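You operate a simulated robot arm through the tools that you are given. There is no shell and no other tool. Be economical: measure what you need, move in short steps, check, and stop when the job is done.

The job below is to be done with a simulated two-armed robot. You get a single attempt, and the scene is never put back.

## Task
On the narrow walkway by the tail lamp, fold the green cloth in half.

Only the result counts: the job must be done as asked and must still hold three seconds after the hand-in. Knocking over, shifting, dropping, spilling or breaking anything else fails it. Flat cloth is picked up by pressing the open fingertips on it (5 to 10 N) and closing them slowly along it; thin cloth reads only 2 to 8 mm in the jaws.

## Robot
Two 7-joint arms with three-finger grippers on one trunk, on a base that drives. Base frame: it is fixed to the floor where the robot stands at the start and does not move with it; the origin is under the middle of the robot, x ahead of it, y to its left, z up; the surface under the hand at the start is at about z = 80. Lengths are in cm, angles in rad, forces in N, time in s.
The left shoulder is at the start at [5.6, 15.4, 95.3], the right one opposite. With the tool pointing down near the work surface each hand reaches from about 10 to 64 cm from the robot's upright axis, wherever it stands, measured 20 degrees to its own side. Places, roughly: narrow walkway by the tail lamp [50, 50, 80]. Payload 2.69 kg a hand.
The tool frame of a hand sits at the grasp point between the pads (the TCP): z along the fingers, y along the line on which they close. The tips reach 2.9 cm beyond it. The gripper opens to 12 cm. The gripper's body begins 7.8 cm behind the TCP.
Orientation is that of the tool frame in the base frame, as [roll, pitch, yaw] about the fixed x, y, z axes, in that order (R = Rz(yaw) Ry(pitch) Rx(roll)). With the fingers straight down and closing along the base's y, the tool's x points along the base's -x, its y along +y and its z along -z.

## Interface
- The arms move only by the tool nudge_tool. It takes "left_commands", "right_commands" or both (then of equal length, played together; a hand with none holds still); each is a list of rows, each an object (a shift or turn left out is 0, a gripper value left out holds the last) with "turn": the turn, a rotation vector about the tool's x, y, z in rad, a list of three; "slide": the shift along the tool's x, y, z in cm, a list of three; "grip": the opening, from 0 (shut) to 1 (fully open). In form: [{"turn": [rx, ry, rz], "slide": [tx, ty, tz], "grip": grip}, ...]. A call has 1 to 20 rows; each row shifts and turns the commanded pose from where the row before left it, along the tool's axes as they then stand. Rows are played at 5 a second. More than 5 cm and 0.15 rad between two rows, or a gripper value outside its range, and nothing of the call is played. A pose out of reach is approached as far as the arm can. The call stops where the force on the tool passes 40 N (or 10 N more than at its start, if that is more) or the arm is blocked; 0.2 s more then pass. The fingers move at their own pace and stop on an object; they squeeze with about 36 N. The grip force told is the motor's: it shows also when the fingers shut on nothing. Time passes only in rows, and 0.2 s behind the last, so rows that do not move let the fingers close. It gives the time, the measured TCP pose, the force on the tool (base axes), the opening and the grip force at its end, in the units of the frame above (readings bear some noise), with the torque about the TCP (base axes, N m) and any sound that the robot's microphone picked up.
- Cameras (640 x 400 px; columns grow to the right, rows downward): "scene" is now at [17.79, -0.15, 110.65]; the picture's right is [0.08, -1.00, 0.00], its down [-0.46, -0.04, -0.89] and it looks along [0.88, 0.07, -0.46] (base axes); focal length 214 px, centre (320, 200). "left" rides on the left gripper at [6.3, 0, -10.4] in its tool frame; the picture's right is [-0.01, 1.00, 0.00], its down [-0.83, 0.00, -0.56] and it looks along [-0.56, 0.00, 0.83] (tool axes); focal length 275 px, centre (320, 200). "right" rides on the right gripper at [6.3, 0, -10.4] in its tool frame; the picture's right is [0.01, 1.00, 0.00], its down [-0.83, 0.00, -0.56] and it looks along [-0.56, 0.00, 0.83] (tool axes); focal length 275 px, centre (320, 200). There is no depth. A picture from a camera that has moved, and an enlarged one, comes with that camera's place and axes in the base frame and with its lens. The place of the scene camera against the robot may be out by one fixed shift of up to 1.2 cm in any direction.
- snapshot(camera): a new picture of that camera. No time passes.
- move_column(by): slides the trunk up (or, below 0, down) by that many cm; the arms and the scene camera ride with it, the base frame stays. It gives what a move gives, with no picture.
- steer(legs): drives the robot by 1 to 6 legs, each [ahead, left, turn to the left] in cm, cm and rad, along the robot's own axes; the way and the turn of a leg run together, so that a leg with both is an arc; at most 150 cm and 3.142 rad a leg. The arms and the cameras ride along, it lands a little off, and it stops where it bumps. It gives what a move gives.
- head_to(pan, tilt): turns the head with the scene camera to pan (to the left, within 1.396 rad either way) and tilt (down, from -0.506 to 1.204), counted from straight ahead of the robot. It gives what a move gives.
- close_up(camera, box): a new picture of the part [left, top, right, bottom] of that camera's present view, enlarged. No time passes.
- close_job(): hands the job in; it is judged then, once.

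Work in short steps. Places have to be worked out from the pictures, the camera data and where the tool is seen: move nearer, look again, correct. Check each grasp and each placing, and mend what went wrong. You have 120 turns and 108 pictures in all, those below and enlarged ones among them. Open the grippers and draw the arms clear of the work before you hand the job in, unless the task says otherwise; then end with one line.

The tools are called after "Request:" as name(argument=value, ...) on one line, values as JSON. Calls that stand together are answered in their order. nudge_tool: Moves the arms, as the interface text tells. Its arguments: {"type":"object","properties":{"left_commands":{"type":"array","items":{"type":"object","properties":{"turn":{"type":"array","items":{"type":"number"}},"slide":{"type":"array","items":{"type":"number"}},"grip":{"type":"number"}}}},"right_commands":{"type":"array","items":{"type":"object","properties":{"turn":{"type":"array","items":{"type":"number"}},"slide":{"type":"array","items":{"type":"number"}},"grip":{"type":"number"}}}}},"required":[]} The other tools are called the same way: move_column (by) slides the trunk up or down; steer (legs) drives the base; head_to (pan, tilt) turns the head that bears the scene camera; snapshot (camera) takes a picture; close_up (camera, box) takes an enlarged picture of a part of a camera's view; close_job () hands the job in.

At the start:

```text
t: 0.0
left_ee_pos: [37.87, 26.0, 93.98]
left_orientation: [-3.141, 0.002, -3.139]
left_contact_force: [0.7, 0.7, 0.7]
left_wrist_torque: [0.03, -0.02, -0.01]
left_grip_width: 11.99
left_grasp_force: 0.2
right_ee_pos: [39.97, -6.55, 101.6]
right_orientation: [-3.141, 0.002, 3.14]
right_contact_force: [0.7, 0.6, -0.2]
right_wrist_torque: [-0.03, -0.01, 0.04]
right_grip_width: 11.96
right_grasp_force: 0.1
trunk travel left (down, up): [-32.5, 11.3]
robot x, y, heading: [0.17, 0.11, 0.003]
head pan, tilt: [0.08, 0.482]
```

scene: 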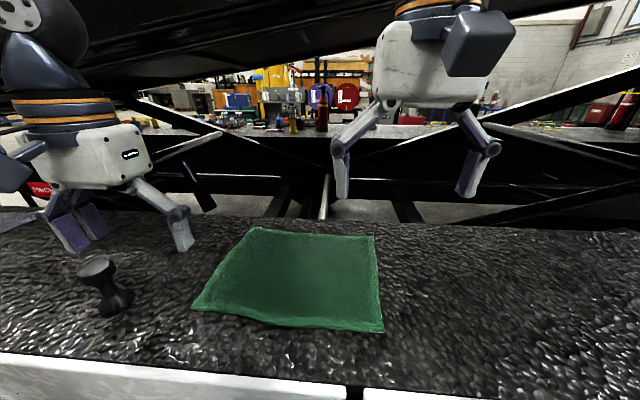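
right: 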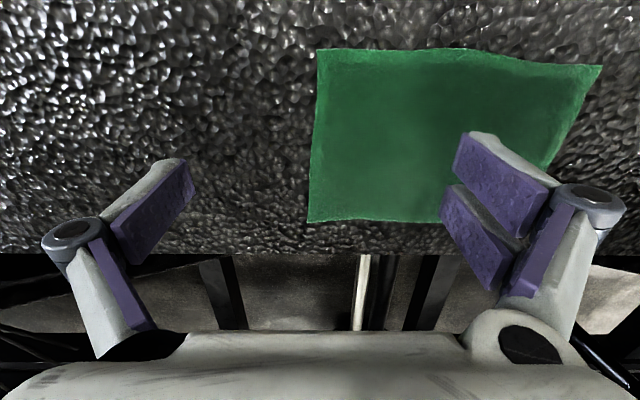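
left: 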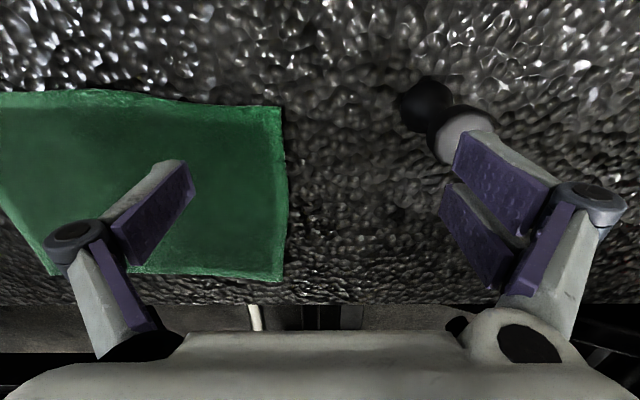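

The cloth's corners come out at about NL (38.2, 22.5), NR (36.7, -7.2), FR (59.2, -8.5) and FL (60.6, 21). My plan is to pinch both far corners and fold them over onto the near edge. First I'll move both hands above the far corners with the jaws partly open.

Request:
nudge_tool(left_commands=[{"slide": [-4, -1.6, 1.2], "grip": 0.3}, {"slide": [-4, -1.6, 1.2]}, {"slide": [-4, -1.6, 1.2]}, {"slide": [-4, -1.6, 1.2]}, {"slide": [-4, -1.6, 1.2]}, {}], right_commands=[{"slide": [-3.4, 0.31, 2.72], "grip": 0.3}, {"slide": [-3.4, 0.31, 2.72]}, {"slide": [-3.4, 0.31, 2.72]}, {"slide": [-3.4, 0.31, 2.72]}, {"slide": [-3.4, 0.31, 2.72]}, {}])

Request:
snapshot(camera="left")

Request:
snapshot(camera="right")

Request:
snapshot(camera="scene")

```text
t: 1.4
left_ee_pos: [57.65, 17.95, 87.85]
left_orientation: [3.141, 0.001, -3.141]
left_contact_force: [-0.7, -0.3, 0.1]
left_wrist_torque: [0.0, -0.04, -0.01]
left_grip_width: 3.61
left_grasp_force: 0.0
right_ee_pos: [56.94, -4.91, 88.28]
right_orientation: [3.141, 0.002, -3.139]
right_contact_force: [0.6, 0.4, -0.3]
right_wrist_torque: [0.01, 0.01, 0.05]
right_grip_width: 3.61
right_grasp_force: 0.2
trunk travel left (down, up): [-32.5, 11.3]
robot x, y, heading: [-0.15, 0.01, 0.002]
head pan, tilt: [0.08, 0.482]
```

```text
104 pictures are left
camera left: at [51.28, 18.04, 98.3], right [0.0, 1.0, 0.0], down [0.83, 0.0, 0.56], along [0.56, 0.0, -0.83], focal length 275 px, centre (320, 200)
```

left: 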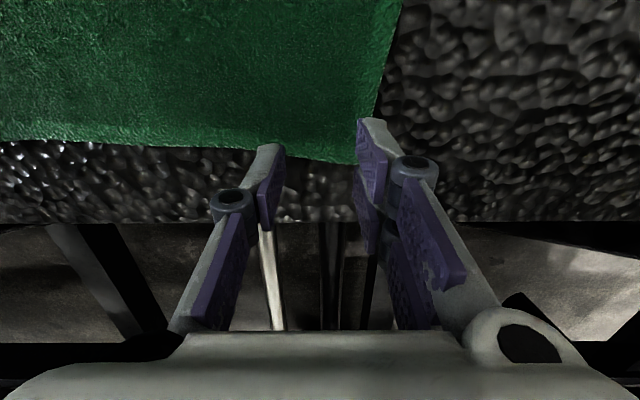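

```text
103 pictures are left
camera right: at [50.62, -4.99, 98.71], right [-0.01, 1.0, 0.0], down [0.83, 0.01, 0.56], along [0.56, 0.0, -0.83], focal length 275 px, centre (320, 200)
```

right: 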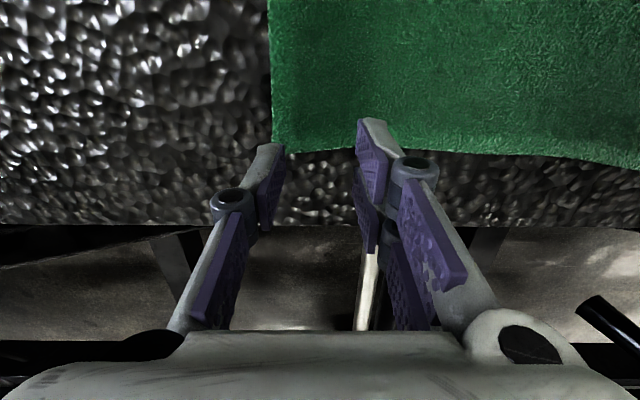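

```text
102 pictures are left
camera scene: at [17.71, -0.15, 110.67], right [0.08, -1.0, 0.0], down [-0.46, -0.04, -0.89], along [0.88, 0.07, -0.46], focal length 214 px, centre (320, 200)
```

scene: 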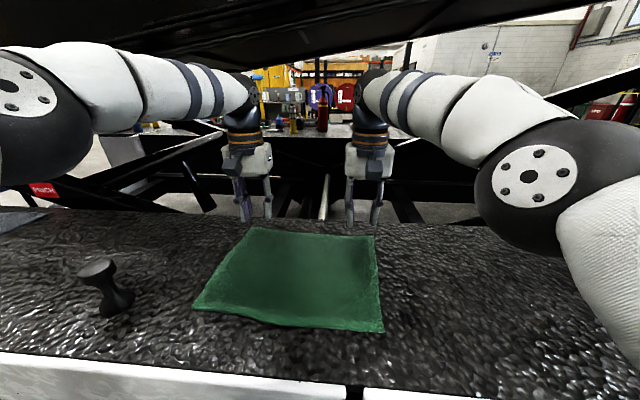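

From the wrist views, the far-left corner is near (60.5, 20.9), the far-right near (59.0, -8.4), and the edge at y≈18 is at about x=59.9. I'll line the hands up and go down close to the cloth.

Request:
nudge_tool(left_commands=[{"slide": [-1.2, 0.2, 1.0]}, {"slide": [0, 0, 1.5]}, {"slide": [0, 0, 1.2]}, {}], right_commands=[{"slide": [-1.0, -0.7, 1.4]}, {"slide": [0, 0, 1.5]}, {"slide": [0, 0, 1.2]}, {}])

Request:
snapshot(camera="left")

Request:
snapshot(camera="right")

```text
t: 2.4
left_ee_pos: [58.98, 18.16, 84.21]
left_orientation: [3.141, 0.002, -3.141]
left_contact_force: [0.3, -0.1, -0.1]
left_wrist_torque: [-0.02, -0.01, 0.03]
left_grip_width: 3.62
left_grasp_force: 0.0
right_ee_pos: [58.19, -5.7, 84.0]
right_orientation: [-3.141, -0.001, -3.141]
right_contact_force: [0.6, 0.6, 0.4]
right_wrist_torque: [0.01, 0.0, 0.01]
right_grip_width: 3.61
right_grasp_force: 0.0
trunk travel left (down, up): [-32.5, 11.3]
robot x, y, heading: [0.24, 0.38, -0.003]
head pan, tilt: [0.08, 0.482]
```

```text
101 pictures are left
camera left: at [52.56, 18.17, 94.67], right [0.0, 1.0, 0.0], down [0.83, 0.0, 0.56], along [0.56, 0.0, -0.83], focal length 275 px, centre (320, 200)
```

left: 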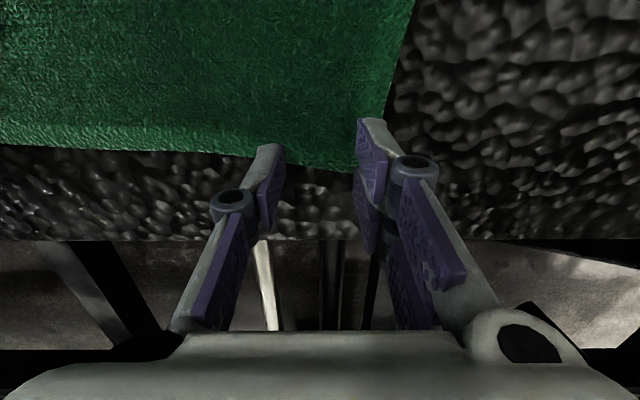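

```text
100 pictures are left
camera right: at [51.89, -5.72, 94.54], right [-0.01, 1.0, 0.0], down [0.83, 0.0, 0.56], along [0.56, 0.0, -0.83], focal length 275 px, centre (320, 200)
```

right: 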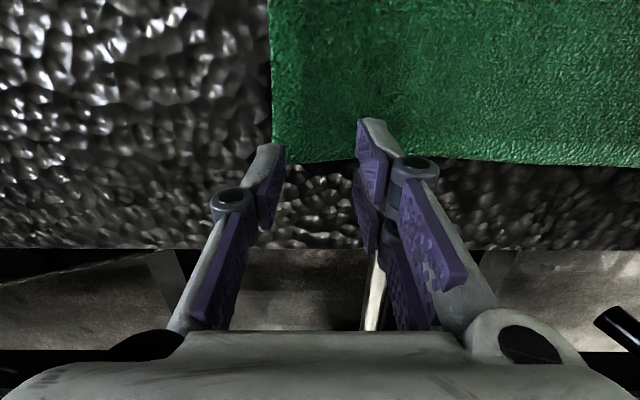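

The outer fingers sit right at the cloth's side edges, so I'll shift both inward a little and lower further to look for contact.

Request:
nudge_tool(left_commands=[{"slide": [0.4, -0.9, 0]}, {"slide": [0, 0, 0.5]}, {"slide": [0, 0, 0.4]}, {"slide": [0, 0, 0.2]}, {}], right_commands=[{"slide": [0.3, 0.8, 0]}, {"slide": [0, 0, 0.4]}, {"slide": [0, 0, 0.3]}, {"slide": [0, 0, 0.2]}, {}])

```text
t: 3.6
left_ee_pos: [58.61, 17.34, 83.22]
left_orientation: [3.141, 0.002, -3.141]
left_contact_force: [-0.1, -0.6, 1.7]
left_wrist_torque: [-0.01, -0.01, 0.01]
left_grip_width: 3.59
left_grasp_force: 0.0
right_ee_pos: [58.15, -4.8, 83.22]
right_orientation: [-3.141, 0.003, 3.141]
right_contact_force: [-1.8, -0.5, 2.4]
right_wrist_torque: [-0.03, 0.05, 0.0]
right_grip_width: 3.6
right_grasp_force: 0.2
right hand out of reach, approached as far as the arm can: row 3
trunk travel left (down, up): [-32.5, 11.3]
robot x, y, heading: [-0.02, -0.15, -0.006]
head pan, tilt: [0.08, 0.482]
```

Both tips are just touching (about 2 N). The right arm is at its reach limit but still got down. I'll press slightly more to see whether both reach 5–10 N.

Request:
nudge_tool(left_commands=[{"slide": [0, 0, 0.15]}, {"slide": [0, 0, 0.1]}, {}], right_commands=[{"slide": [0.2, 0, 0.15]}, {"slide": [0, 0, 0.1]}, {}])

```text
t: 4.4
left_ee_pos: [58.58, 17.23, 83.08]
left_orientation: [3.138, 0.006, -3.139]
left_contact_force: [-1.6, 0.4, 16.3]
left_wrist_torque: [0.1, 0.12, -0.03]
left_grip_width: 3.62
left_grasp_force: 0.1
right_ee_pos: [57.91, -4.82, 83.21]
right_orientation: [-3.14, 0.003, -3.141]
right_contact_force: [1.3, -2.4, 4.7]
right_wrist_torque: [-0.08, -0.01, 0.04]
right_grip_width: 3.64
right_grasp_force: 0.7
right hand out of reach, approached as far as the arm can: row 2
trunk travel left (down, up): [-32.5, 11.3]
robot x, y, heading: [0.04, -0.11, -0.001]
head pan, tilt: [0.08, 0.482]
```

The left reads 16 N, so I'll ease it off. The right is at 4.7 N and at its reach limit, so I'll bring it a touch nearer and press slightly.

Request:
nudge_tool(left_commands=[{"slide": [0, 0, -0.11]}, {}, {}], right_commands=[{"slide": [0.2, 0, 0]}, {"slide": [0, 0, 0.02]}, {}])

```text
t: 5.2
left_ee_pos: [58.58, 17.22, 83.18]
left_orientation: [3.141, 0.004, -3.139]
left_contact_force: [3.7, 1.3, 11.8]
left_wrist_torque: [0.15, -0.04, -0.06]
left_grip_width: 3.62
left_grasp_force: 0.6
right_ee_pos: [57.98, -4.75, 83.04]
right_orientation: [3.141, 0.004, -3.141]
right_contact_force: [3.5, -1.1, 10.7]
right_wrist_torque: [-0.13, -0.04, -0.04]
right_grip_width: 3.62
right_grasp_force: 0.1
trunk travel left (down, up): [-32.5, 11.3]
robot x, y, heading: [-0.15, -0.06, -0.002]
head pan, tilt: [0.08, 0.482]
```

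Both press at about 11 N. I'll ease each by a hair and close slowly.

Request:
nudge_tool(left_commands=[{"slide": [0, 0, -0.04]}, {"grip": 0.27}, {"grip": 0.24}, {"grip": 0.21}, {"grip": 0.18}, {"grip": 0.15}, {"grip": 0.12}, {"grip": 0.09}, {"grip": 0.06}, {"grip": 0.03}, {"grip": 0}, {}, {}], right_commands=[{"slide": [0, 0, -0.03]}, {"grip": 0.27}, {"grip": 0.24}, {"grip": 0.21}, {"grip": 0.18}, {"grip": 0.15}, {"grip": 0.12}, {"grip": 0.09}, {"grip": 0.06}, {"grip": 0.03}, {"grip": 0}, {}, {}])

Request:
snapshot(camera="left")

Request:
snapshot(camera="right")

```text
t: 8.0
left_ee_pos: [58.59, 17.33, 83.04]
left_orientation: [-3.141, 0.004, -3.141]
left_contact_force: [-2.1, -2.1, 2.1]
left_wrist_torque: [-0.11, 0.05, 0.01]
left_grip_width: 0.36
left_grasp_force: 32.5
right_ee_pos: [58.02, -4.71, 83.02]
right_orientation: [-3.14, 0.0, -3.141]
right_contact_force: [-0.5, 3.6, 1.5]
right_wrist_torque: [0.1, 0.07, -0.04]
right_grip_width: 0.35
right_grasp_force: 32.6
trunk travel left (down, up): [-32.5, 11.3]
robot x, y, heading: [0.1, 0.21, -0.001]
head pan, tilt: [0.08, 0.482]
```

```text
99 pictures are left
camera left: at [52.13, 17.26, 93.54], right [0.0, 1.0, 0.0], down [0.83, 0.0, 0.56], along [0.56, 0.0, -0.83], focal length 275 px, centre (320, 200)
```

left: 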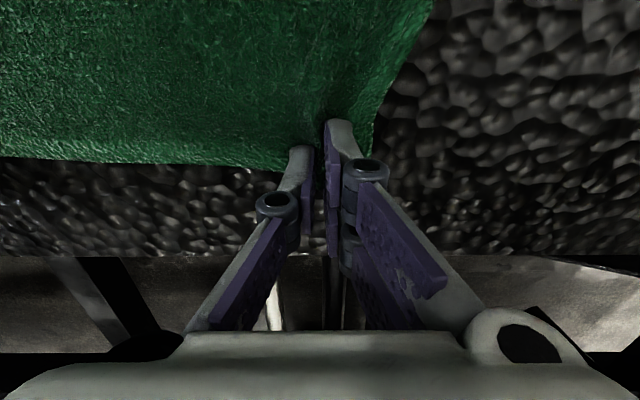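

```text
98 pictures are left
camera right: at [51.71, -4.7, 93.54], right [-0.01, 1.0, 0.0], down [0.83, 0.0, 0.56], along [0.56, 0.0, -0.83], focal length 275 px, centre (320, 200)
```

right: 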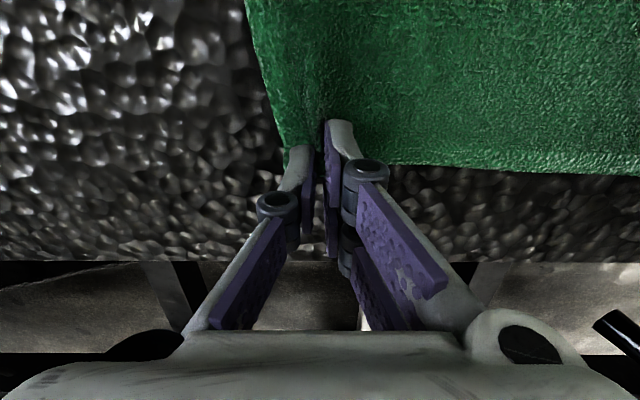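

Both jaws read 3.5 mm and show cloth pinched between them. I'll carry the far edge up and back along an arc as far as the top, then check.

Request:
nudge_tool(left_commands=[{"slide": [0.2, 0.02, -1.6]}, {"slide": [0.36, 0.02, -1.6]}, {"slide": [0.82, 0.06, -1.42]}, {"slide": [0.82, 0.06, -1.41]}, {"slide": [1.25, 0.09, -1.05]}, {"slide": [1.25, 0.09, -1.05]}, {"slide": [1.53, 0.11, -0.56]}, {"slide": [1.53, 0.11, -0.56]}, {"slide": [1.63, 0.12, 0]}, {"slide": [1.64, 0.12, 0]}, {}], right_commands=[{"slide": [0.25, 0.02, -1.7]}, {"slide": [0.36, 0.02, -1.75]}, {"slide": [0.88, 0.06, -1.52]}, {"slide": [0.88, 0.06, -1.52]}, {"slide": [1.34, 0.1, -1.12]}, {"slide": [1.35, 0.1, -1.13]}, {"slide": [1.64, 0.12, -0.6]}, {"slide": [1.65, 0.12, -0.6]}, {"slide": [1.75, 0.13, 0]}, {"slide": [1.76, 0.13, 0]}, {}])

Request:
snapshot(camera="scene")

Request:
snapshot(camera="left")

```text
t: 10.4
left_ee_pos: [47.51, 18.13, 92.45]
left_orientation: [3.141, 0.001, -3.14]
left_contact_force: [-0.2, 0.4, -0.1]
left_wrist_torque: [-0.02, 0.03, 0.01]
left_grip_width: 0.37
left_grasp_force: 32.2
right_ee_pos: [52.61, -1.2, 95.67]
right_orientation: [3.141, -0.001, 3.14]
right_contact_force: [0.2, -0.2, -0.1]
right_wrist_torque: [-0.03, 0.01, 0.01]
right_grip_width: 0.33
right_grasp_force: 32.6
right hand out of reach, approached as far as the arm can: row 3, 4, 5, 6, 7, 8, 9, 10
trunk travel left (down, up): [-32.5, 11.3]
robot x, y, heading: [0.06, 0.16, 0.002]
head pan, tilt: [0.08, 0.482]
```

```text
97 pictures are left
camera scene: at [17.8, -0.16, 110.65], right [0.08, -1.0, 0.0], down [-0.46, -0.04, -0.89], along [0.88, 0.07, -0.46], focal length 214 px, centre (320, 200)
```

scene: 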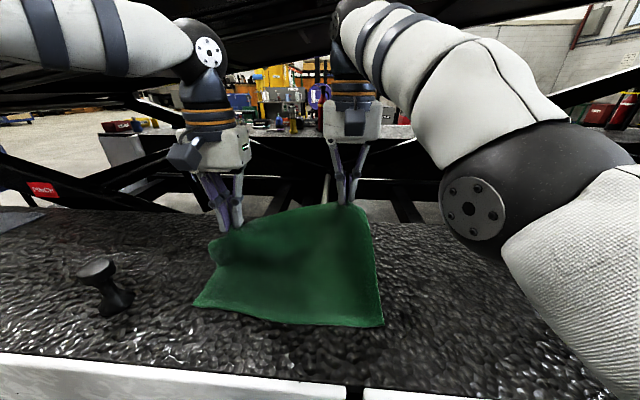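

```text
96 pictures are left
camera left: at [41.17, 18.1, 102.92], right [0.0, 1.0, 0.0], down [0.83, 0.0, 0.56], along [0.56, 0.0, -0.83], focal length 275 px, centre (320, 200)
```

left: 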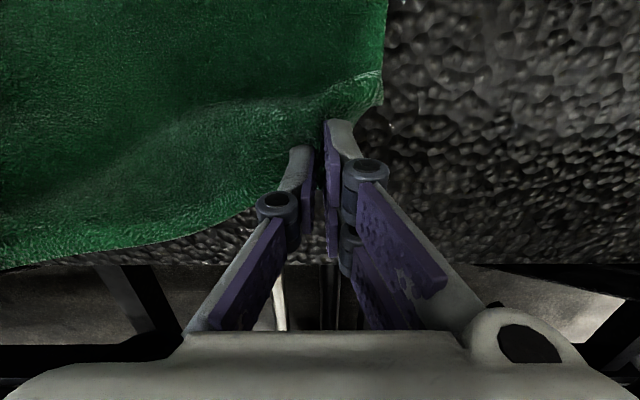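

The cloth is held by both hands, but the right arm lagged behind, at (52.6, -1.2, 95.7) instead of about (46, -4, 93). I'll let it settle and try small steps towards the robot to see how it responds.

Request:
nudge_tool(right_commands=[{}, {"slide": [0.3, 0, 0]}, {"slide": [0.3, 0, 0]}, {}])

```text
t: 11.4
left_ee_pos: [47.58, 18.14, 92.57]
left_orientation: [-3.141, 0.002, -3.141]
left_contact_force: [0.8, -0.7, 0.1]
left_wrist_torque: [-0.04, 0.01, 0.0]
left_grip_width: 0.33
left_grasp_force: 32.7
right_ee_pos: [52.63, -1.09, 95.72]
right_orientation: [3.141, 0.002, 3.141]
right_contact_force: [-0.3, 0.2, -0.8]
right_wrist_torque: [-0.01, -0.01, 0.04]
right_grip_width: 0.32
right_grasp_force: 32.4
right hand out of reach, approached as far as the arm can: row 3
trunk travel left (down, up): [-32.5, 11.3]
robot x, y, heading: [0.27, -0.22, -0.0]
head pan, tilt: [0.08, 0.482]
```

The right arm seems stuck against a joint limit where it is. I'll steer it back towards the line it came in along, near (52, -5.4, 92).

Request:
nudge_tool(right_commands=[{"slide": [0, -1, 0.5]}, {"slide": [0, -1, 1]}, {"slide": [0, -1, 1]}, {"slide": [0, -1, 1]}, {}])

```text
t: 12.6
left_ee_pos: [47.66, 17.96, 92.49]
left_orientation: [-3.139, 0.003, 3.141]
left_contact_force: [6.0, -18.0, 0.6]
left_wrist_torque: [-0.52, -0.14, 0.09]
left_grip_width: 0.38
left_grasp_force: 32.7
right_ee_pos: [54.79, -4.12, 93.17]
right_orientation: [3.14, -0.002, -3.141]
right_contact_force: [-5.7, 17.6, -0.4]
right_wrist_torque: [0.48, 0.17, -0.07]
right_grip_width: 0.35
right_grasp_force: 32.7
right hand out of reach, approached as far as the arm can: row 1, 2, 3, 4
trunk travel left (down, up): [-32.5, 11.3]
robot x, y, heading: [-0.13, 0.11, 0.002]
head pan, tilt: [0.08, 0.482]
```

The hands are pulling against each other through the cloth (18 N), so I'll move the left hand to give slack. I'll also try a small yaw on the right hand to free its joint limit.

Request:
nudge_tool(left_commands=[{"slide": [-1, -0.8, 0]}, {"slide": [-1, -0.7, 0]}, {}, {}, {}], right_commands=[{}, {}, {"turn": [0, 0, -0.1]}, {"slide": [0.7, 0, 0]}, {"slide": [0.7, 0, 0]}])

```text
t: 13.8
left_ee_pos: [49.44, 16.66, 92.47]
left_orientation: [3.141, 0.003, -3.14]
left_contact_force: [-0.7, -1.0, -0.8]
left_wrist_torque: [-0.01, -0.02, 0.0]
left_grip_width: 0.35
left_grasp_force: 32.3
right_ee_pos: [54.7, -4.1, 93.56]
right_orientation: [-3.14, 0.001, -3.043]
right_contact_force: [-0.4, 1.6, -0.5]
right_wrist_torque: [0.01, 0.03, -0.05]
right_grip_width: 0.33
right_grasp_force: 32.6
right hand out of reach, approached as far as the arm can: row 4, 5
trunk travel left (down, up): [-32.5, 11.3]
robot x, y, heading: [-0.03, 0.18, 0.001]
head pan, tilt: [0.08, 0.482]
```

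Yaw is free, but moving towards the robot is not. Next I'll test pitching the fingers forward, which I want anyway for the fold, together with rising.

Request:
nudge_tool(right_commands=[{"turn": [0, -0.1, 0]}, {"turn": [0, -0.1, 0]}, {"slide": [0.5, 0, -0.5]}, {"slide": [0.5, 0, -0.5]}, {}])

Request:
snapshot(camera="scene")

```text
t: 15.0
left_ee_pos: [49.44, 16.67, 92.35]
left_orientation: [3.141, 0.002, -3.139]
left_contact_force: [0.3, 0.8, 0.0]
left_wrist_torque: [-0.03, -0.01, -0.01]
left_grip_width: 0.34
left_grasp_force: 33.0
right_ee_pos: [57.82, -2.6, 96.2]
right_orientation: [3.142, 0.2, -3.041]
right_contact_force: [-0.7, 0.1, -0.2]
right_wrist_torque: [-0.02, 0.01, -0.06]
right_grip_width: 0.32
right_grasp_force: 32.8
right hand out of reach, approached as far as the arm can: row 1, 2, 3, 4
trunk travel left (down, up): [-32.5, 11.3]
robot x, y, heading: [0.21, 0.0, 0.001]
head pan, tilt: [0.08, 0.482]
```

```text
95 pictures are left
camera scene: at [17.79, -0.15, 110.65], right [0.08, -1.0, 0.0], down [-0.46, -0.04, -0.89], along [0.88, 0.07, -0.46], focal length 214 px, centre (320, 200)
```

scene: 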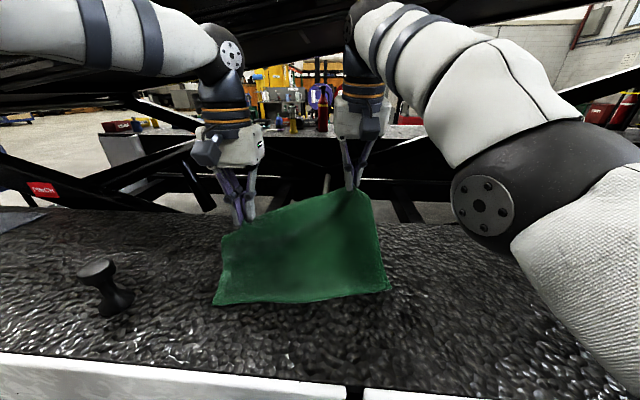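

The right wrist is staying about 53 cm from its shoulder, as if the arm were locked near full extension. I'll undo the pitch and try one larger inward and downward command to break out.

Request:
nudge_tool(right_commands=[{"turn": [0, 0.1, 0]}, {"turn": [0, 0.1, 0]}, {"slide": [3, 0, 0]}, {"slide": [0, 0, 3]}, {}])

```text
t: 16.2
left_ee_pos: [49.43, 16.6, 92.26]
left_orientation: [-3.141, 0.001, -3.14]
left_contact_force: [-0.9, 0.5, 0.8]
left_wrist_torque: [-0.03, -0.03, 0.04]
left_grip_width: 0.35
left_grasp_force: 32.3
right_ee_pos: [54.15, -1.89, 92.54]
right_orientation: [-3.141, 0.003, -3.043]
right_contact_force: [0.6, 0.9, 0.9]
right_wrist_torque: [0.02, -0.03, -0.04]
right_grip_width: 0.32
right_grasp_force: 32.3
right hand out of reach, approached as far as the arm can: row 1, 2, 3, 4
trunk travel left (down, up): [-32.5, 11.3]
robot x, y, heading: [0.14, 0.03, 0.002]
head pan, tilt: [0.08, 0.482]
```

The arm is still locked at that radius, so I'll use the base and trunk to carry the cloth instead. First I'll look at how the cloth lies now.

Request:
snapshot(camera="scene")

Request:
snapshot(camera="right")

Request:
snapshot(camera="left")

```text
94 pictures are left
camera scene: at [17.77, -0.15, 110.66], right [0.08, -1.0, 0.0], down [-0.46, -0.04, -0.89], along [0.88, 0.07, -0.46], focal length 214 px, centre (320, 200)
```

scene: 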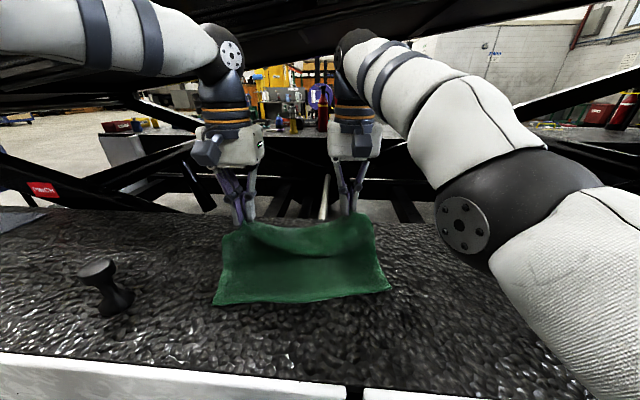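

```text
93 pictures are left
camera right: at [47.98, -2.41, 103.03], right [-0.1, 0.99, 0.0], down [0.83, 0.09, 0.56], along [0.55, 0.06, -0.83], focal length 275 px, centre (320, 200)
```

right: 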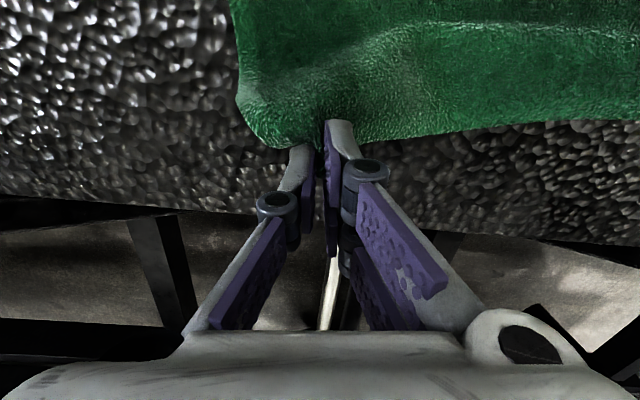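

```text
92 pictures are left
camera left: at [43.07, 16.63, 102.89], right [0.0, 1.0, 0.0], down [0.83, 0.0, 0.56], along [0.56, 0.0, -0.83], focal length 275 px, centre (320, 200)
```

left: 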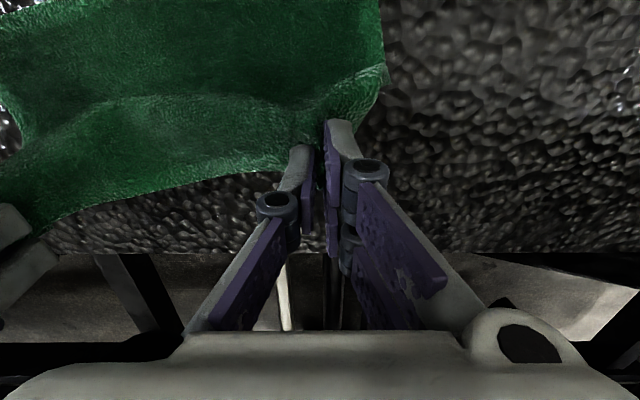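

The cloth is held at both corners and has turned about 10° on the walkway. The near edge now runs from about (39.2, 20) to (44, -9.2), so the grips should come down near (41.5, 17) on the left and (44.4, -5.4) on the right. I'll drive the base back and slightly right to carry them there.

Request:
steer(legs=[[-9.5, -3.3, 0]])

Request:
snapshot(camera="scene")

```text
t: 17.4
left_ee_pos: [39.99, 13.39, 92.43]
left_orientation: [3.14, 0.002, -3.141]
left_contact_force: [-0.3, -0.7, 1.3]
left_wrist_torque: [0.04, -0.01, 0.0]
left_grip_width: 0.31
left_grasp_force: 31.0
right_ee_pos: [44.82, -5.16, 92.5]
right_orientation: [3.141, 0.002, -3.043]
right_contact_force: [-0.5, 0.5, 0.3]
right_wrist_torque: [-0.01, -0.06, -0.05]
right_grip_width: 0.32
right_grasp_force: 32.5
trunk travel left (down, up): [-32.5, 11.3]
robot x, y, heading: [-9.32, -3.43, -0.004]
head pan, tilt: [0.08, 0.482]
```

```text
91 pictures are left
camera scene: at [8.24, -3.48, 110.67], right [0.08, -1.0, 0.0], down [-0.46, -0.04, -0.89], along [0.88, 0.07, -0.46], focal length 214 px, centre (320, 200)
```

scene: 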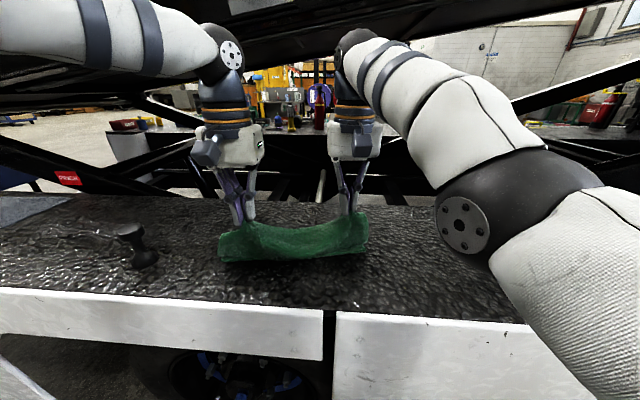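

The carry worked, and the near edge stayed at about (38.6, 20) to (44.5, -9.3). I'll spread the left hand out to (41.5, 17) to take up the lateral slack, then look from the wrists.

Request:
nudge_tool(left_commands=[{"slide": [-0.5, 1.2, 0]}, {"slide": [-0.5, 1.2, 0]}, {"slide": [-0.4, 1.1, 0]}, {}])

Request:
snapshot(camera="left")

Request:
snapshot(camera="right")

```text
t: 18.4
left_ee_pos: [41.47, 16.73, 92.47]
left_orientation: [-3.141, 0.001, 3.142]
left_contact_force: [1.2, -4.3, 0.1]
left_wrist_torque: [-0.12, -0.03, 0.0]
left_grip_width: 0.37
left_grasp_force: 33.4
right_ee_pos: [44.82, -5.18, 92.45]
right_orientation: [3.141, 0.001, -3.041]
right_contact_force: [-0.7, 4.6, 0.2]
right_wrist_torque: [0.16, -0.03, -0.08]
right_grip_width: 0.35
right_grasp_force: 32.2
trunk travel left (down, up): [-32.5, 11.3]
robot x, y, heading: [-9.41, -3.0, 0.002]
head pan, tilt: [0.08, 0.482]
```

```text
90 pictures are left
camera left: at [35.0, 16.86, 102.92], right [0.0, 1.0, 0.0], down [0.83, 0.0, 0.56], along [0.56, 0.0, -0.83], focal length 275 px, centre (320, 200)
```

left: 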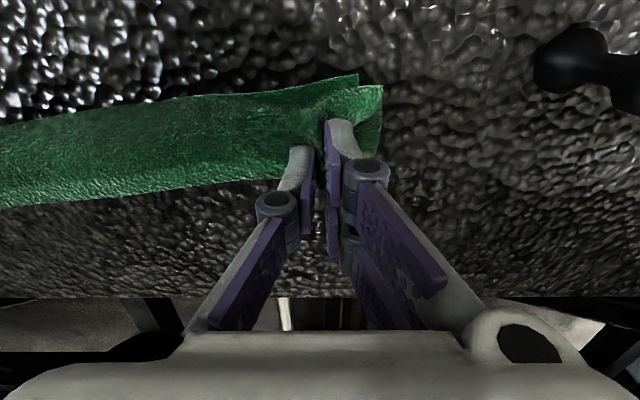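

```text
89 pictures are left
camera right: at [38.52, -5.71, 103.02], right [-0.1, 0.99, 0.0], down [0.83, 0.09, 0.56], along [0.55, 0.06, -0.83], focal length 275 px, centre (320, 200)
```

right: 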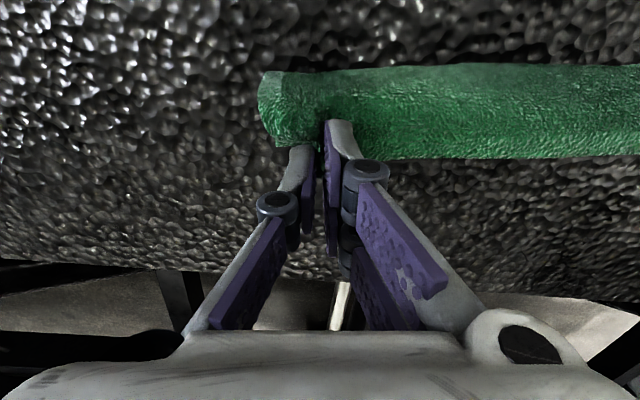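

The near edge reads (38.9, 19.8) to (43, -9.4), so the right hand should come about 1.2 cm further back. I'll drive back a little and start lowering with the trunk.

Request:
steer(legs=[[-1.3, -0.3, 0]])

Request:
move_column(by=-5)

Request:
snapshot(camera="left")

Request:
snapshot(camera="right")

Request:
close_up(camera="scene", box=[180, 160, 420, 310])

```text
t: 19.1
left_ee_pos: [40.01, 16.66, 92.55]
left_orientation: [-3.142, 0.001, 3.141]
left_contact_force: [0.4, -5.5, 0.1]
left_wrist_torque: [-0.14, -0.06, 0.05]
left_grip_width: 0.34
left_grasp_force: 33.1
right_ee_pos: [43.45, -5.52, 92.73]
right_orientation: [3.141, 0.001, -3.043]
right_contact_force: [-0.6, 5.3, 0.0]
right_wrist_torque: [0.14, -0.03, -0.07]
right_grip_width: 0.35
right_grasp_force: 32.3
trunk travel left (down, up): [-32.5, 11.3]
robot x, y, heading: [-10.75, -3.76, -0.002]
head pan, tilt: [0.08, 0.482]
```

```text
t: 20.0
left_ee_pos: [39.98, 16.58, 87.64]
left_orientation: [3.141, 0.002, -3.141]
left_contact_force: [1.4, -6.3, -1.4]
left_wrist_torque: [-0.13, -0.06, 0.02]
left_grip_width: 0.37
left_grasp_force: 32.2
right_ee_pos: [43.99, -5.46, 85.45]
right_orientation: [3.139, -0.05, -3.041]
right_contact_force: [-1.1, 5.5, -0.3]
right_wrist_torque: [0.17, 0.0, -0.1]
right_grip_width: 0.33
right_grasp_force: 32.8
trunk travel left (down, up): [-27.5, 16.3]
robot x, y, heading: [-10.74, -3.87, 0.0]
head pan, tilt: [0.08, 0.482]
```

```text
88 pictures are left
camera left: at [33.67, 16.55, 97.95], right [0.0, 1.0, 0.0], down [0.83, 0.0, 0.56], along [0.56, 0.0, -0.83], focal length 275 px, centre (320, 200)
```

left: 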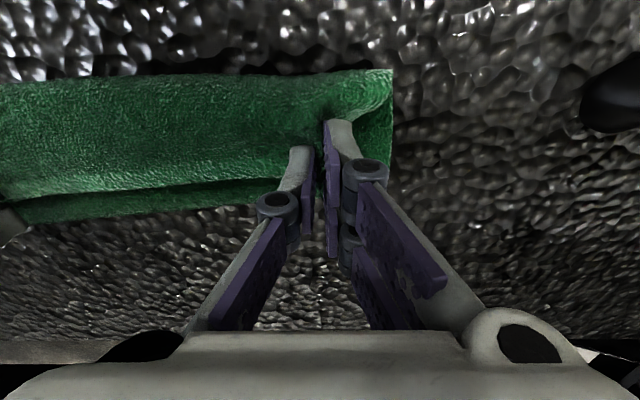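

```text
87 pictures are left
camera right: at [38.23, -5.95, 96.26], right [-0.1, 0.99, 0.0], down [0.85, 0.09, 0.52], along [0.51, 0.06, -0.86], focal length 275 px, centre (320, 200)
```

right: 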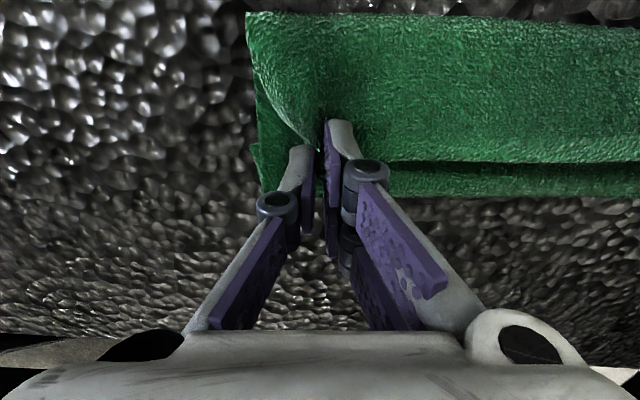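

```text
2.67 times, centred on (300, 235) of scene
camera zoom: at [8.32, -3.76, 105.55], right [0.08, -1.0, 0.0], down [-0.46, -0.04, -0.89], along [0.88, 0.07, -0.46], focal length 572 px, centre (373, 107)
```

zoom: 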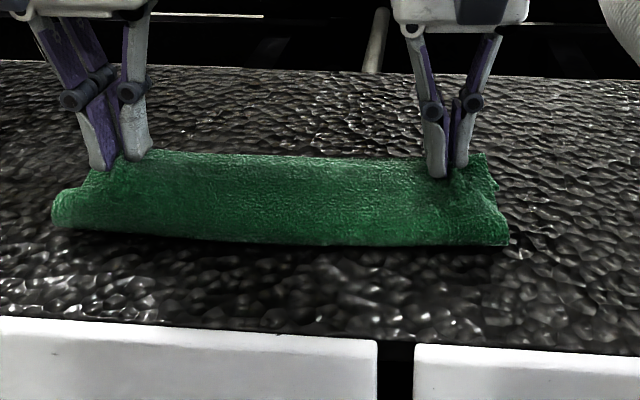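

The shape is ambiguous: the slack may have bulged towards the robot instead of away from it. I'll enlarge the wrist views to see how the layers lie.

Request:
close_up(camera="right", box=[220, 0, 420, 220])

Request:
close_up(camera="left", box=[240, 50, 440, 230])

Request:
close_up(camera="scene", box=[320, 200, 400, 260])

```text
1.82 times, centred on (320, 110) of right
camera zoom: at [38.23, -5.95, 96.26], right [-0.1, 0.99, 0.0], down [0.85, 0.09, 0.52], along [0.51, 0.06, -0.86], focal length 500 px, centre (320, 364)
```

zoom: 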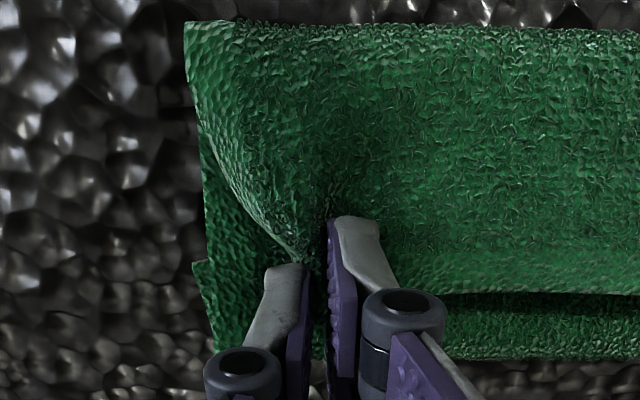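

```text
2.22 times, centred on (340, 140) of left
camera zoom: at [33.67, 16.55, 97.95], right [0.0, 1.0, 0.0], down [0.83, 0.0, 0.56], along [0.56, 0.0, -0.83], focal length 612 px, centre (276, 333)
```

zoom: 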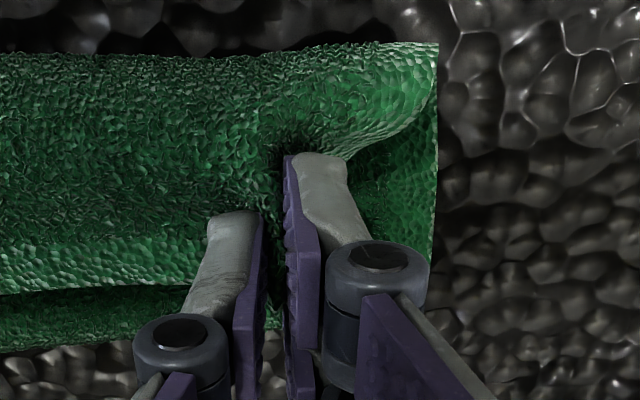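

```text
6.67 times, centred on (360, 230) of scene
camera zoom: at [8.32, -3.76, 105.55], right [0.08, -1.0, 0.0], down [-0.46, -0.04, -0.89], along [0.88, 0.07, -0.46], focal length 1430 px, centre (53, 0)
```

zoom: 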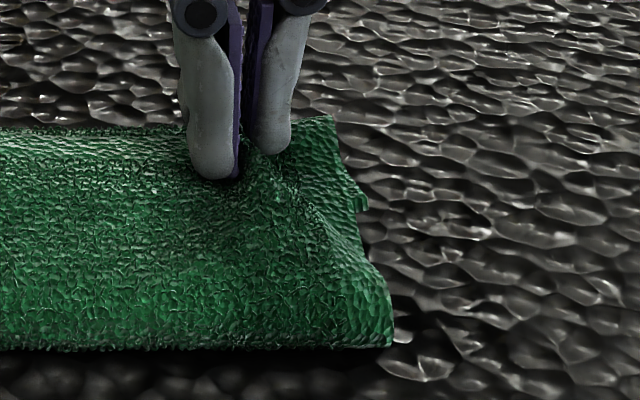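

The layers show an S-fold: the slack bulged towards the robot because I moved back without following the arc. I'll lift it nearly straight with the trunk and lay it again properly.

Request:
move_column(by=8)

Request:
nudge_tool(right_commands=[{}, {"slide": [0, 0, -0.5]}, {"slide": [0, 0, -0.5]}, {}])

Request:
snapshot(camera="scene")

```text
t: 21.2
left_ee_pos: [40.26, 16.46, 95.34]
left_orientation: [-3.14, 0.001, 3.141]
left_contact_force: [1.0, -6.9, 1.2]
left_wrist_torque: [-0.2, -0.02, 0.02]
left_grip_width: 0.32
left_grasp_force: 32.1
right_ee_pos: [43.08, -5.45, 98.92]
right_orientation: [-3.135, 0.058, -3.044]
right_contact_force: [-0.9, 6.3, -0.8]
right_wrist_torque: [0.2, 0.02, -0.08]
right_grip_width: 0.36
right_grasp_force: 32.1
trunk travel left (down, up): [-35.5, 8.3]
robot x, y, heading: [-10.56, -3.39, -0.003]
head pan, tilt: [0.08, 0.482]
```

```text
t: 22.2
left_ee_pos: [40.06, 16.53, 95.37]
left_orientation: [3.141, 0.002, 3.141]
left_contact_force: [0.8, -9.8, 1.9]
left_wrist_torque: [-0.26, -0.06, 0.05]
left_grip_width: 0.34
left_grasp_force: 32.6
right_ee_pos: [42.5, -5.54, 99.64]
right_orientation: [-3.134, 0.056, -3.043]
right_contact_force: [-1.3, 9.2, -1.6]
right_wrist_torque: [0.25, 0.01, -0.08]
right_grip_width: 0.32
right_grasp_force: 32.7
right hand out of reach, approached as far as the arm can: row 3
trunk travel left (down, up): [-35.5, 8.3]
robot x, y, heading: [-10.87, -3.54, 0.0]
head pan, tilt: [0.08, 0.482]
```

```text
82 pictures are left
camera scene: at [5.86, -3.75, 114.02], right [0.08, -1.0, 0.0], down [-0.46, -0.04, -0.89], along [0.88, 0.07, -0.46], focal length 214 px, centre (320, 200)
```

scene: 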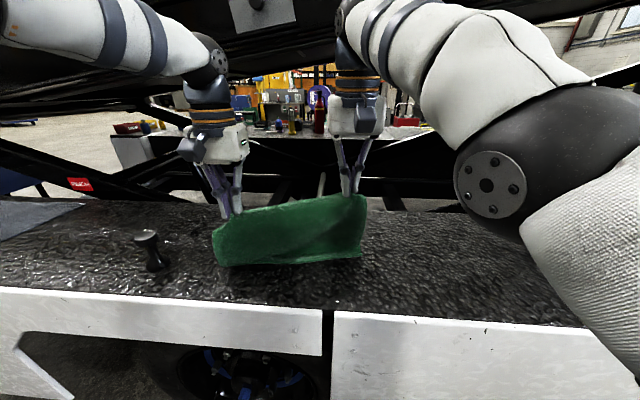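

Lifting works, though the right arm swings a bit with the trunk. The cleaner way is to lay the cloth flat again using base and trunk, release it, and free the right arm with empty hands. I'll level the left hand with the right, ease the tension, and raise until the cloth hangs.

Request:
nudge_tool(left_commands=[{"slide": [-0.5, -0.4, -1]}, {"slide": [-0.5, -0.4, -1]}, {"slide": [0, 0, -1]}, {"slide": [0, 0, -1]}, {}])

Request:
move_column(by=3)

Request:
snapshot(camera="scene")

```text
t: 23.4
left_ee_pos: [40.99, 15.77, 99.48]
left_orientation: [-3.141, 0.001, 3.14]
left_contact_force: [1.1, -0.1, 0.4]
left_wrist_torque: [0.03, 0.01, -0.03]
left_grip_width: 0.38
left_grasp_force: 34.1
right_ee_pos: [42.67, -5.43, 99.69]
right_orientation: [-3.135, 0.057, -3.042]
right_contact_force: [-0.4, 0.2, 0.0]
right_wrist_torque: [-0.03, 0.01, -0.01]
right_grip_width: 0.34
right_grasp_force: 32.3
trunk travel left (down, up): [-35.5, 8.3]
robot x, y, heading: [-10.96, -3.7, 0.0]
head pan, tilt: [0.08, 0.482]
```

```text
t: 24.1
left_ee_pos: [41.32, 15.65, 102.32]
left_orientation: [-3.141, -0.002, 3.141]
left_contact_force: [1.4, -0.8, -0.1]
left_wrist_torque: [-0.05, 0.01, -0.04]
left_grip_width: 0.31
left_grasp_force: 31.2
right_ee_pos: [41.44, -5.49, 105.78]
right_orientation: [-3.13, 0.119, -3.041]
right_contact_force: [0.7, 0.0, -0.2]
right_wrist_torque: [0.01, 0.01, -0.08]
right_grip_width: 0.33
right_grasp_force: 32.8
trunk travel left (down, up): [-38.5, 5.3]
robot x, y, heading: [-11.01, -3.57, -0.002]
head pan, tilt: [0.08, 0.482]
```

```text
81 pictures are left
camera scene: at [4.19, -3.75, 117.6], right [0.08, -1.0, 0.0], down [-0.46, -0.04, -0.89], along [0.88, 0.07, -0.46], focal length 214 px, centre (320, 200)
```

scene: 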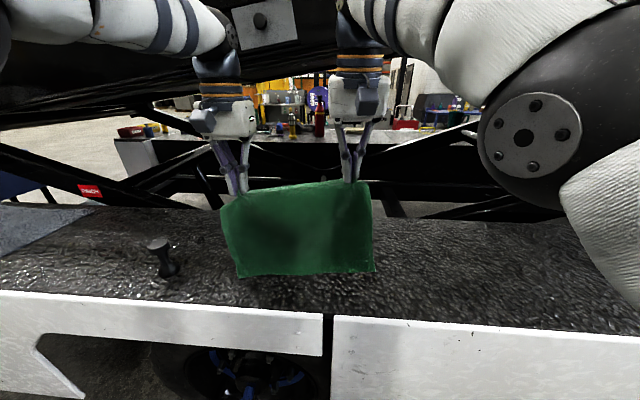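

The cloth hangs nearly straight, with its bottom edge near x≈38. I'll lay it out away from the robot by driving forward and lowering in alternation.

Request:
steer(legs=[[7, 0, 0]])

Request:
move_column(by=-3)

Request:
steer(legs=[[5, 0, 0]])

Request:
snapshot(camera="scene")

```text
t: 25.2
left_ee_pos: [48.11, 15.92, 102.49]
left_orientation: [3.141, 0.0, -3.141]
left_contact_force: [0.8, -0.8, -1.0]
left_wrist_torque: [-0.01, 0.02, 0.03]
left_grip_width: 0.38
left_grasp_force: 33.9
right_ee_pos: [48.49, -5.5, 105.92]
right_orientation: [-3.127, 0.12, -3.041]
right_contact_force: [0.9, 0.2, -0.5]
right_wrist_torque: [0.01, 0.04, -0.02]
right_grip_width: 0.32
right_grasp_force: 32.2
trunk travel left (down, up): [-38.5, 5.3]
robot x, y, heading: [-3.8, -3.98, 0.001]
head pan, tilt: [0.08, 0.482]
```

```text
t: 25.9
left_ee_pos: [47.92, 15.77, 99.46]
left_orientation: [-3.141, 0.004, -3.138]
left_contact_force: [-0.6, -0.8, 0.7]
left_wrist_torque: [-0.01, -0.02, -0.01]
left_grip_width: 0.3
left_grasp_force: 31.0
right_ee_pos: [48.36, -5.53, 102.97]
right_orientation: [-3.128, 0.123, -3.042]
right_contact_force: [0.5, 0.5, -0.4]
right_wrist_torque: [0.05, 0.03, -0.05]
right_grip_width: 0.35
right_grasp_force: 32.3
trunk travel left (down, up): [-35.5, 8.3]
robot x, y, heading: [-4.05, -3.21, 0.0]
head pan, tilt: [0.08, 0.482]
```

```text
t: 26.8
left_ee_pos: [53.12, 15.76, 99.31]
left_orientation: [3.142, 0.0, -3.139]
left_contact_force: [0.5, -1.3, 0.2]
left_wrist_torque: [-0.05, 0.04, 0.0]
left_grip_width: 0.33
left_grasp_force: 32.2
right_ee_pos: [53.33, -5.33, 102.84]
right_orientation: [-3.13, 0.121, -3.04]
right_contact_force: [0.4, 0.4, -0.9]
right_wrist_torque: [0.04, 0.05, -0.04]
right_grip_width: 0.34
right_grasp_force: 32.4
trunk travel left (down, up): [-35.5, 8.3]
robot x, y, heading: [1.33, -3.5, 0.003]
head pan, tilt: [0.08, 0.482]
```

```text
80 pictures are left
camera scene: at [17.84, -3.71, 114.0], right [0.08, -1.0, 0.0], down [-0.46, -0.04, -0.89], along [0.88, 0.07, -0.46], focal length 214 px, centre (320, 200)
```

scene: 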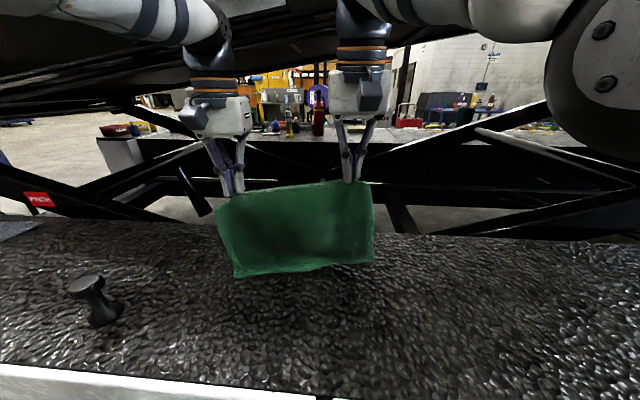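

The cloth now hangs freely, and the right hand followed the trunk exactly this time. I'll test whether the right arm is free again by bringing it level with the left.

Request:
nudge_tool(right_commands=[{"slide": [0, 0, 0.7]}, {"slide": [0, 0, 0.7]}, {"slide": [0.7, 0, 0.7]}, {"slide": [0.7, 0, 0.7]}, {}])

```text
t: 28.0
left_ee_pos: [52.94, 15.77, 99.43]
left_orientation: [-3.141, 0.001, -3.141]
left_contact_force: [0.9, -0.4, -0.7]
left_wrist_torque: [0.03, 0.02, 0.03]
left_grip_width: 0.4
left_grasp_force: 34.0
right_ee_pos: [52.33, -5.73, 99.94]
right_orientation: [-3.129, 0.123, -3.041]
right_contact_force: [0.9, 0.6, 0.4]
right_wrist_torque: [0.0, -0.01, -0.04]
right_grip_width: 0.32
right_grasp_force: 32.2
trunk travel left (down, up): [-35.5, 8.3]
robot x, y, heading: [0.83, -3.55, -0.0]
head pan, tilt: [0.08, 0.482]
```

The right arm is free again. I'll straighten its orientation and shift both hands to the right so they're symmetric about the robot, pulling back a little, well away from full extension.

Request:
nudge_tool(left_commands=[{}, {}, {"slide": [1, -1, 0]}, {"slide": [1, -1, 0]}, {"slide": [1, -1, 0]}, {"slide": [1, -1, 0]}, {"slide": [1, -1, 0]}, {"slide": [1, -1, 0]}, {"slide": [1, -1, 0]}, {}], right_commands=[{"turn": [0, 0, 0.1]}, {"turn": [0, 0.12, 0]}, {"slide": [1, -1, 0]}, {"slide": [1, -1, 0]}, {"slide": [1, -1, 0]}, {"slide": [1, -1, 0]}, {"slide": [1, -1, 0]}, {"slide": [1, -1, 0]}, {"slide": [1, -1, 0]}, {}])

Request:
snapshot(camera="scene")

```text
t: 30.2
left_ee_pos: [45.93, 8.85, 99.29]
left_orientation: [-3.141, 0.003, -3.138]
left_contact_force: [-0.3, 0.1, 0.0]
left_wrist_torque: [0.03, -0.03, -0.02]
left_grip_width: 0.39
left_grasp_force: 31.9
right_ee_pos: [45.26, -12.66, 99.99]
right_orientation: [-3.138, 0.003, -3.14]
right_contact_force: [-0.4, 0.0, -1.4]
right_wrist_torque: [-0.05, -0.03, 0.06]
right_grip_width: 0.3
right_grasp_force: 32.7
trunk travel left (down, up): [-35.5, 8.3]
robot x, y, heading: [1.14, -3.67, -0.0]
head pan, tilt: [0.08, 0.482]
```

```text
79 pictures are left
camera scene: at [17.75, -3.7, 114.02], right [0.08, -1.0, 0.0], down [-0.46, -0.04, -0.89], along [0.88, 0.07, -0.46], focal length 214 px, centre (320, 200)
```

scene: 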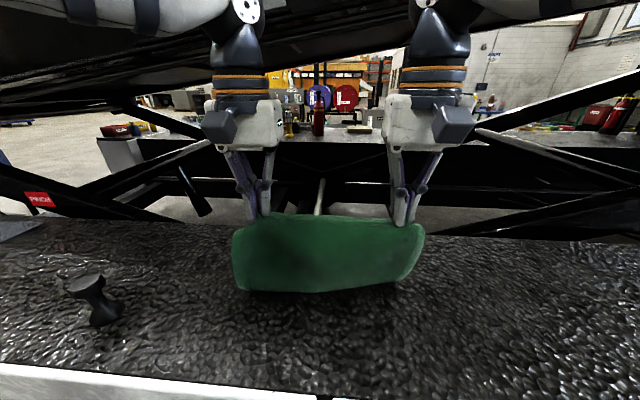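

Both arms respond properly now. I'll raise both hands to z≈105 and bring them to x≈37 so the cloth hangs free above the near part of the walkway.

Request:
nudge_tool(left_commands=[{"slide": [0, 0, -1.5]}, {"slide": [0, 0, -1.5]}, {"slide": [0, 0, -1.5]}, {"slide": [0, 0, -1.5]}, {"slide": [1.5, 0, 0]}, {"slide": [1.5, 0, 0]}, {"slide": [1.5, 0, 0]}, {"slide": [1.5, 0, 0]}, {"slide": [1.5, 0, 0]}, {"slide": [1.4, 0, 0]}, {}, {}, {}], right_commands=[{"slide": [0, 0, -1.4]}, {"slide": [0, 0, -1.3]}, {"slide": [0, 0, -1.3]}, {"slide": [0, 0, -1.3]}, {"slide": [1.4, 0, 0]}, {"slide": [1.4, 0, 0]}, {"slide": [1.4, 0, 0]}, {"slide": [1.4, 0, 0]}, {"slide": [1.4, 0, 0]}, {"slide": [1.3, 0, 0]}, {}, {}, {}])

Request:
snapshot(camera="scene")

Request:
snapshot(camera="left")

```text
t: 33.0
left_ee_pos: [36.95, 8.7, 105.39]
left_orientation: [3.142, 0.002, 3.141]
left_contact_force: [-0.5, 0.1, -0.1]
left_wrist_torque: [-0.01, -0.01, -0.01]
left_grip_width: 0.36
left_grasp_force: 32.3
right_ee_pos: [36.92, -12.64, 105.27]
right_orientation: [-3.141, 0.003, -3.141]
right_contact_force: [0.8, 0.3, 0.9]
right_wrist_torque: [-0.01, 0.01, 0.0]
right_grip_width: 0.34
right_grasp_force: 32.2
trunk travel left (down, up): [-35.5, 8.3]
robot x, y, heading: [1.11, -3.46, 0.001]
head pan, tilt: [0.08, 0.482]
```

```text
78 pictures are left
camera scene: at [17.74, -3.72, 114.02], right [0.08, -1.0, 0.0], down [-0.46, -0.04, -0.89], along [0.88, 0.07, -0.46], focal length 214 px, centre (320, 200)
```

scene: 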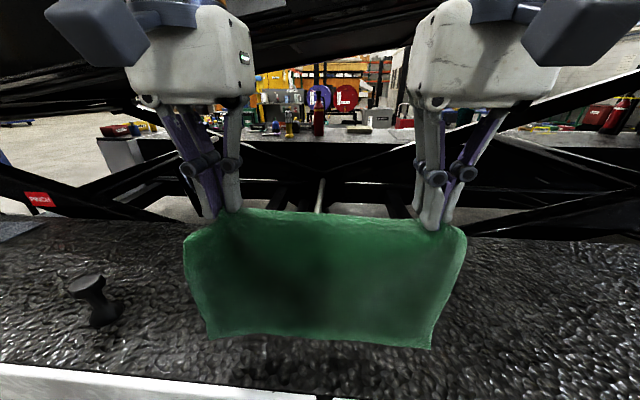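

```text
77 pictures are left
camera left: at [30.65, 8.82, 115.84], right [0.0, 1.0, 0.0], down [0.83, 0.0, 0.56], along [0.56, 0.0, -0.83], focal length 275 px, centre (320, 200)
```

left: 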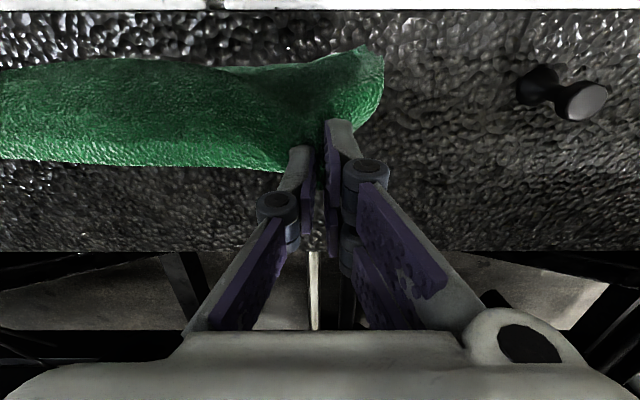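

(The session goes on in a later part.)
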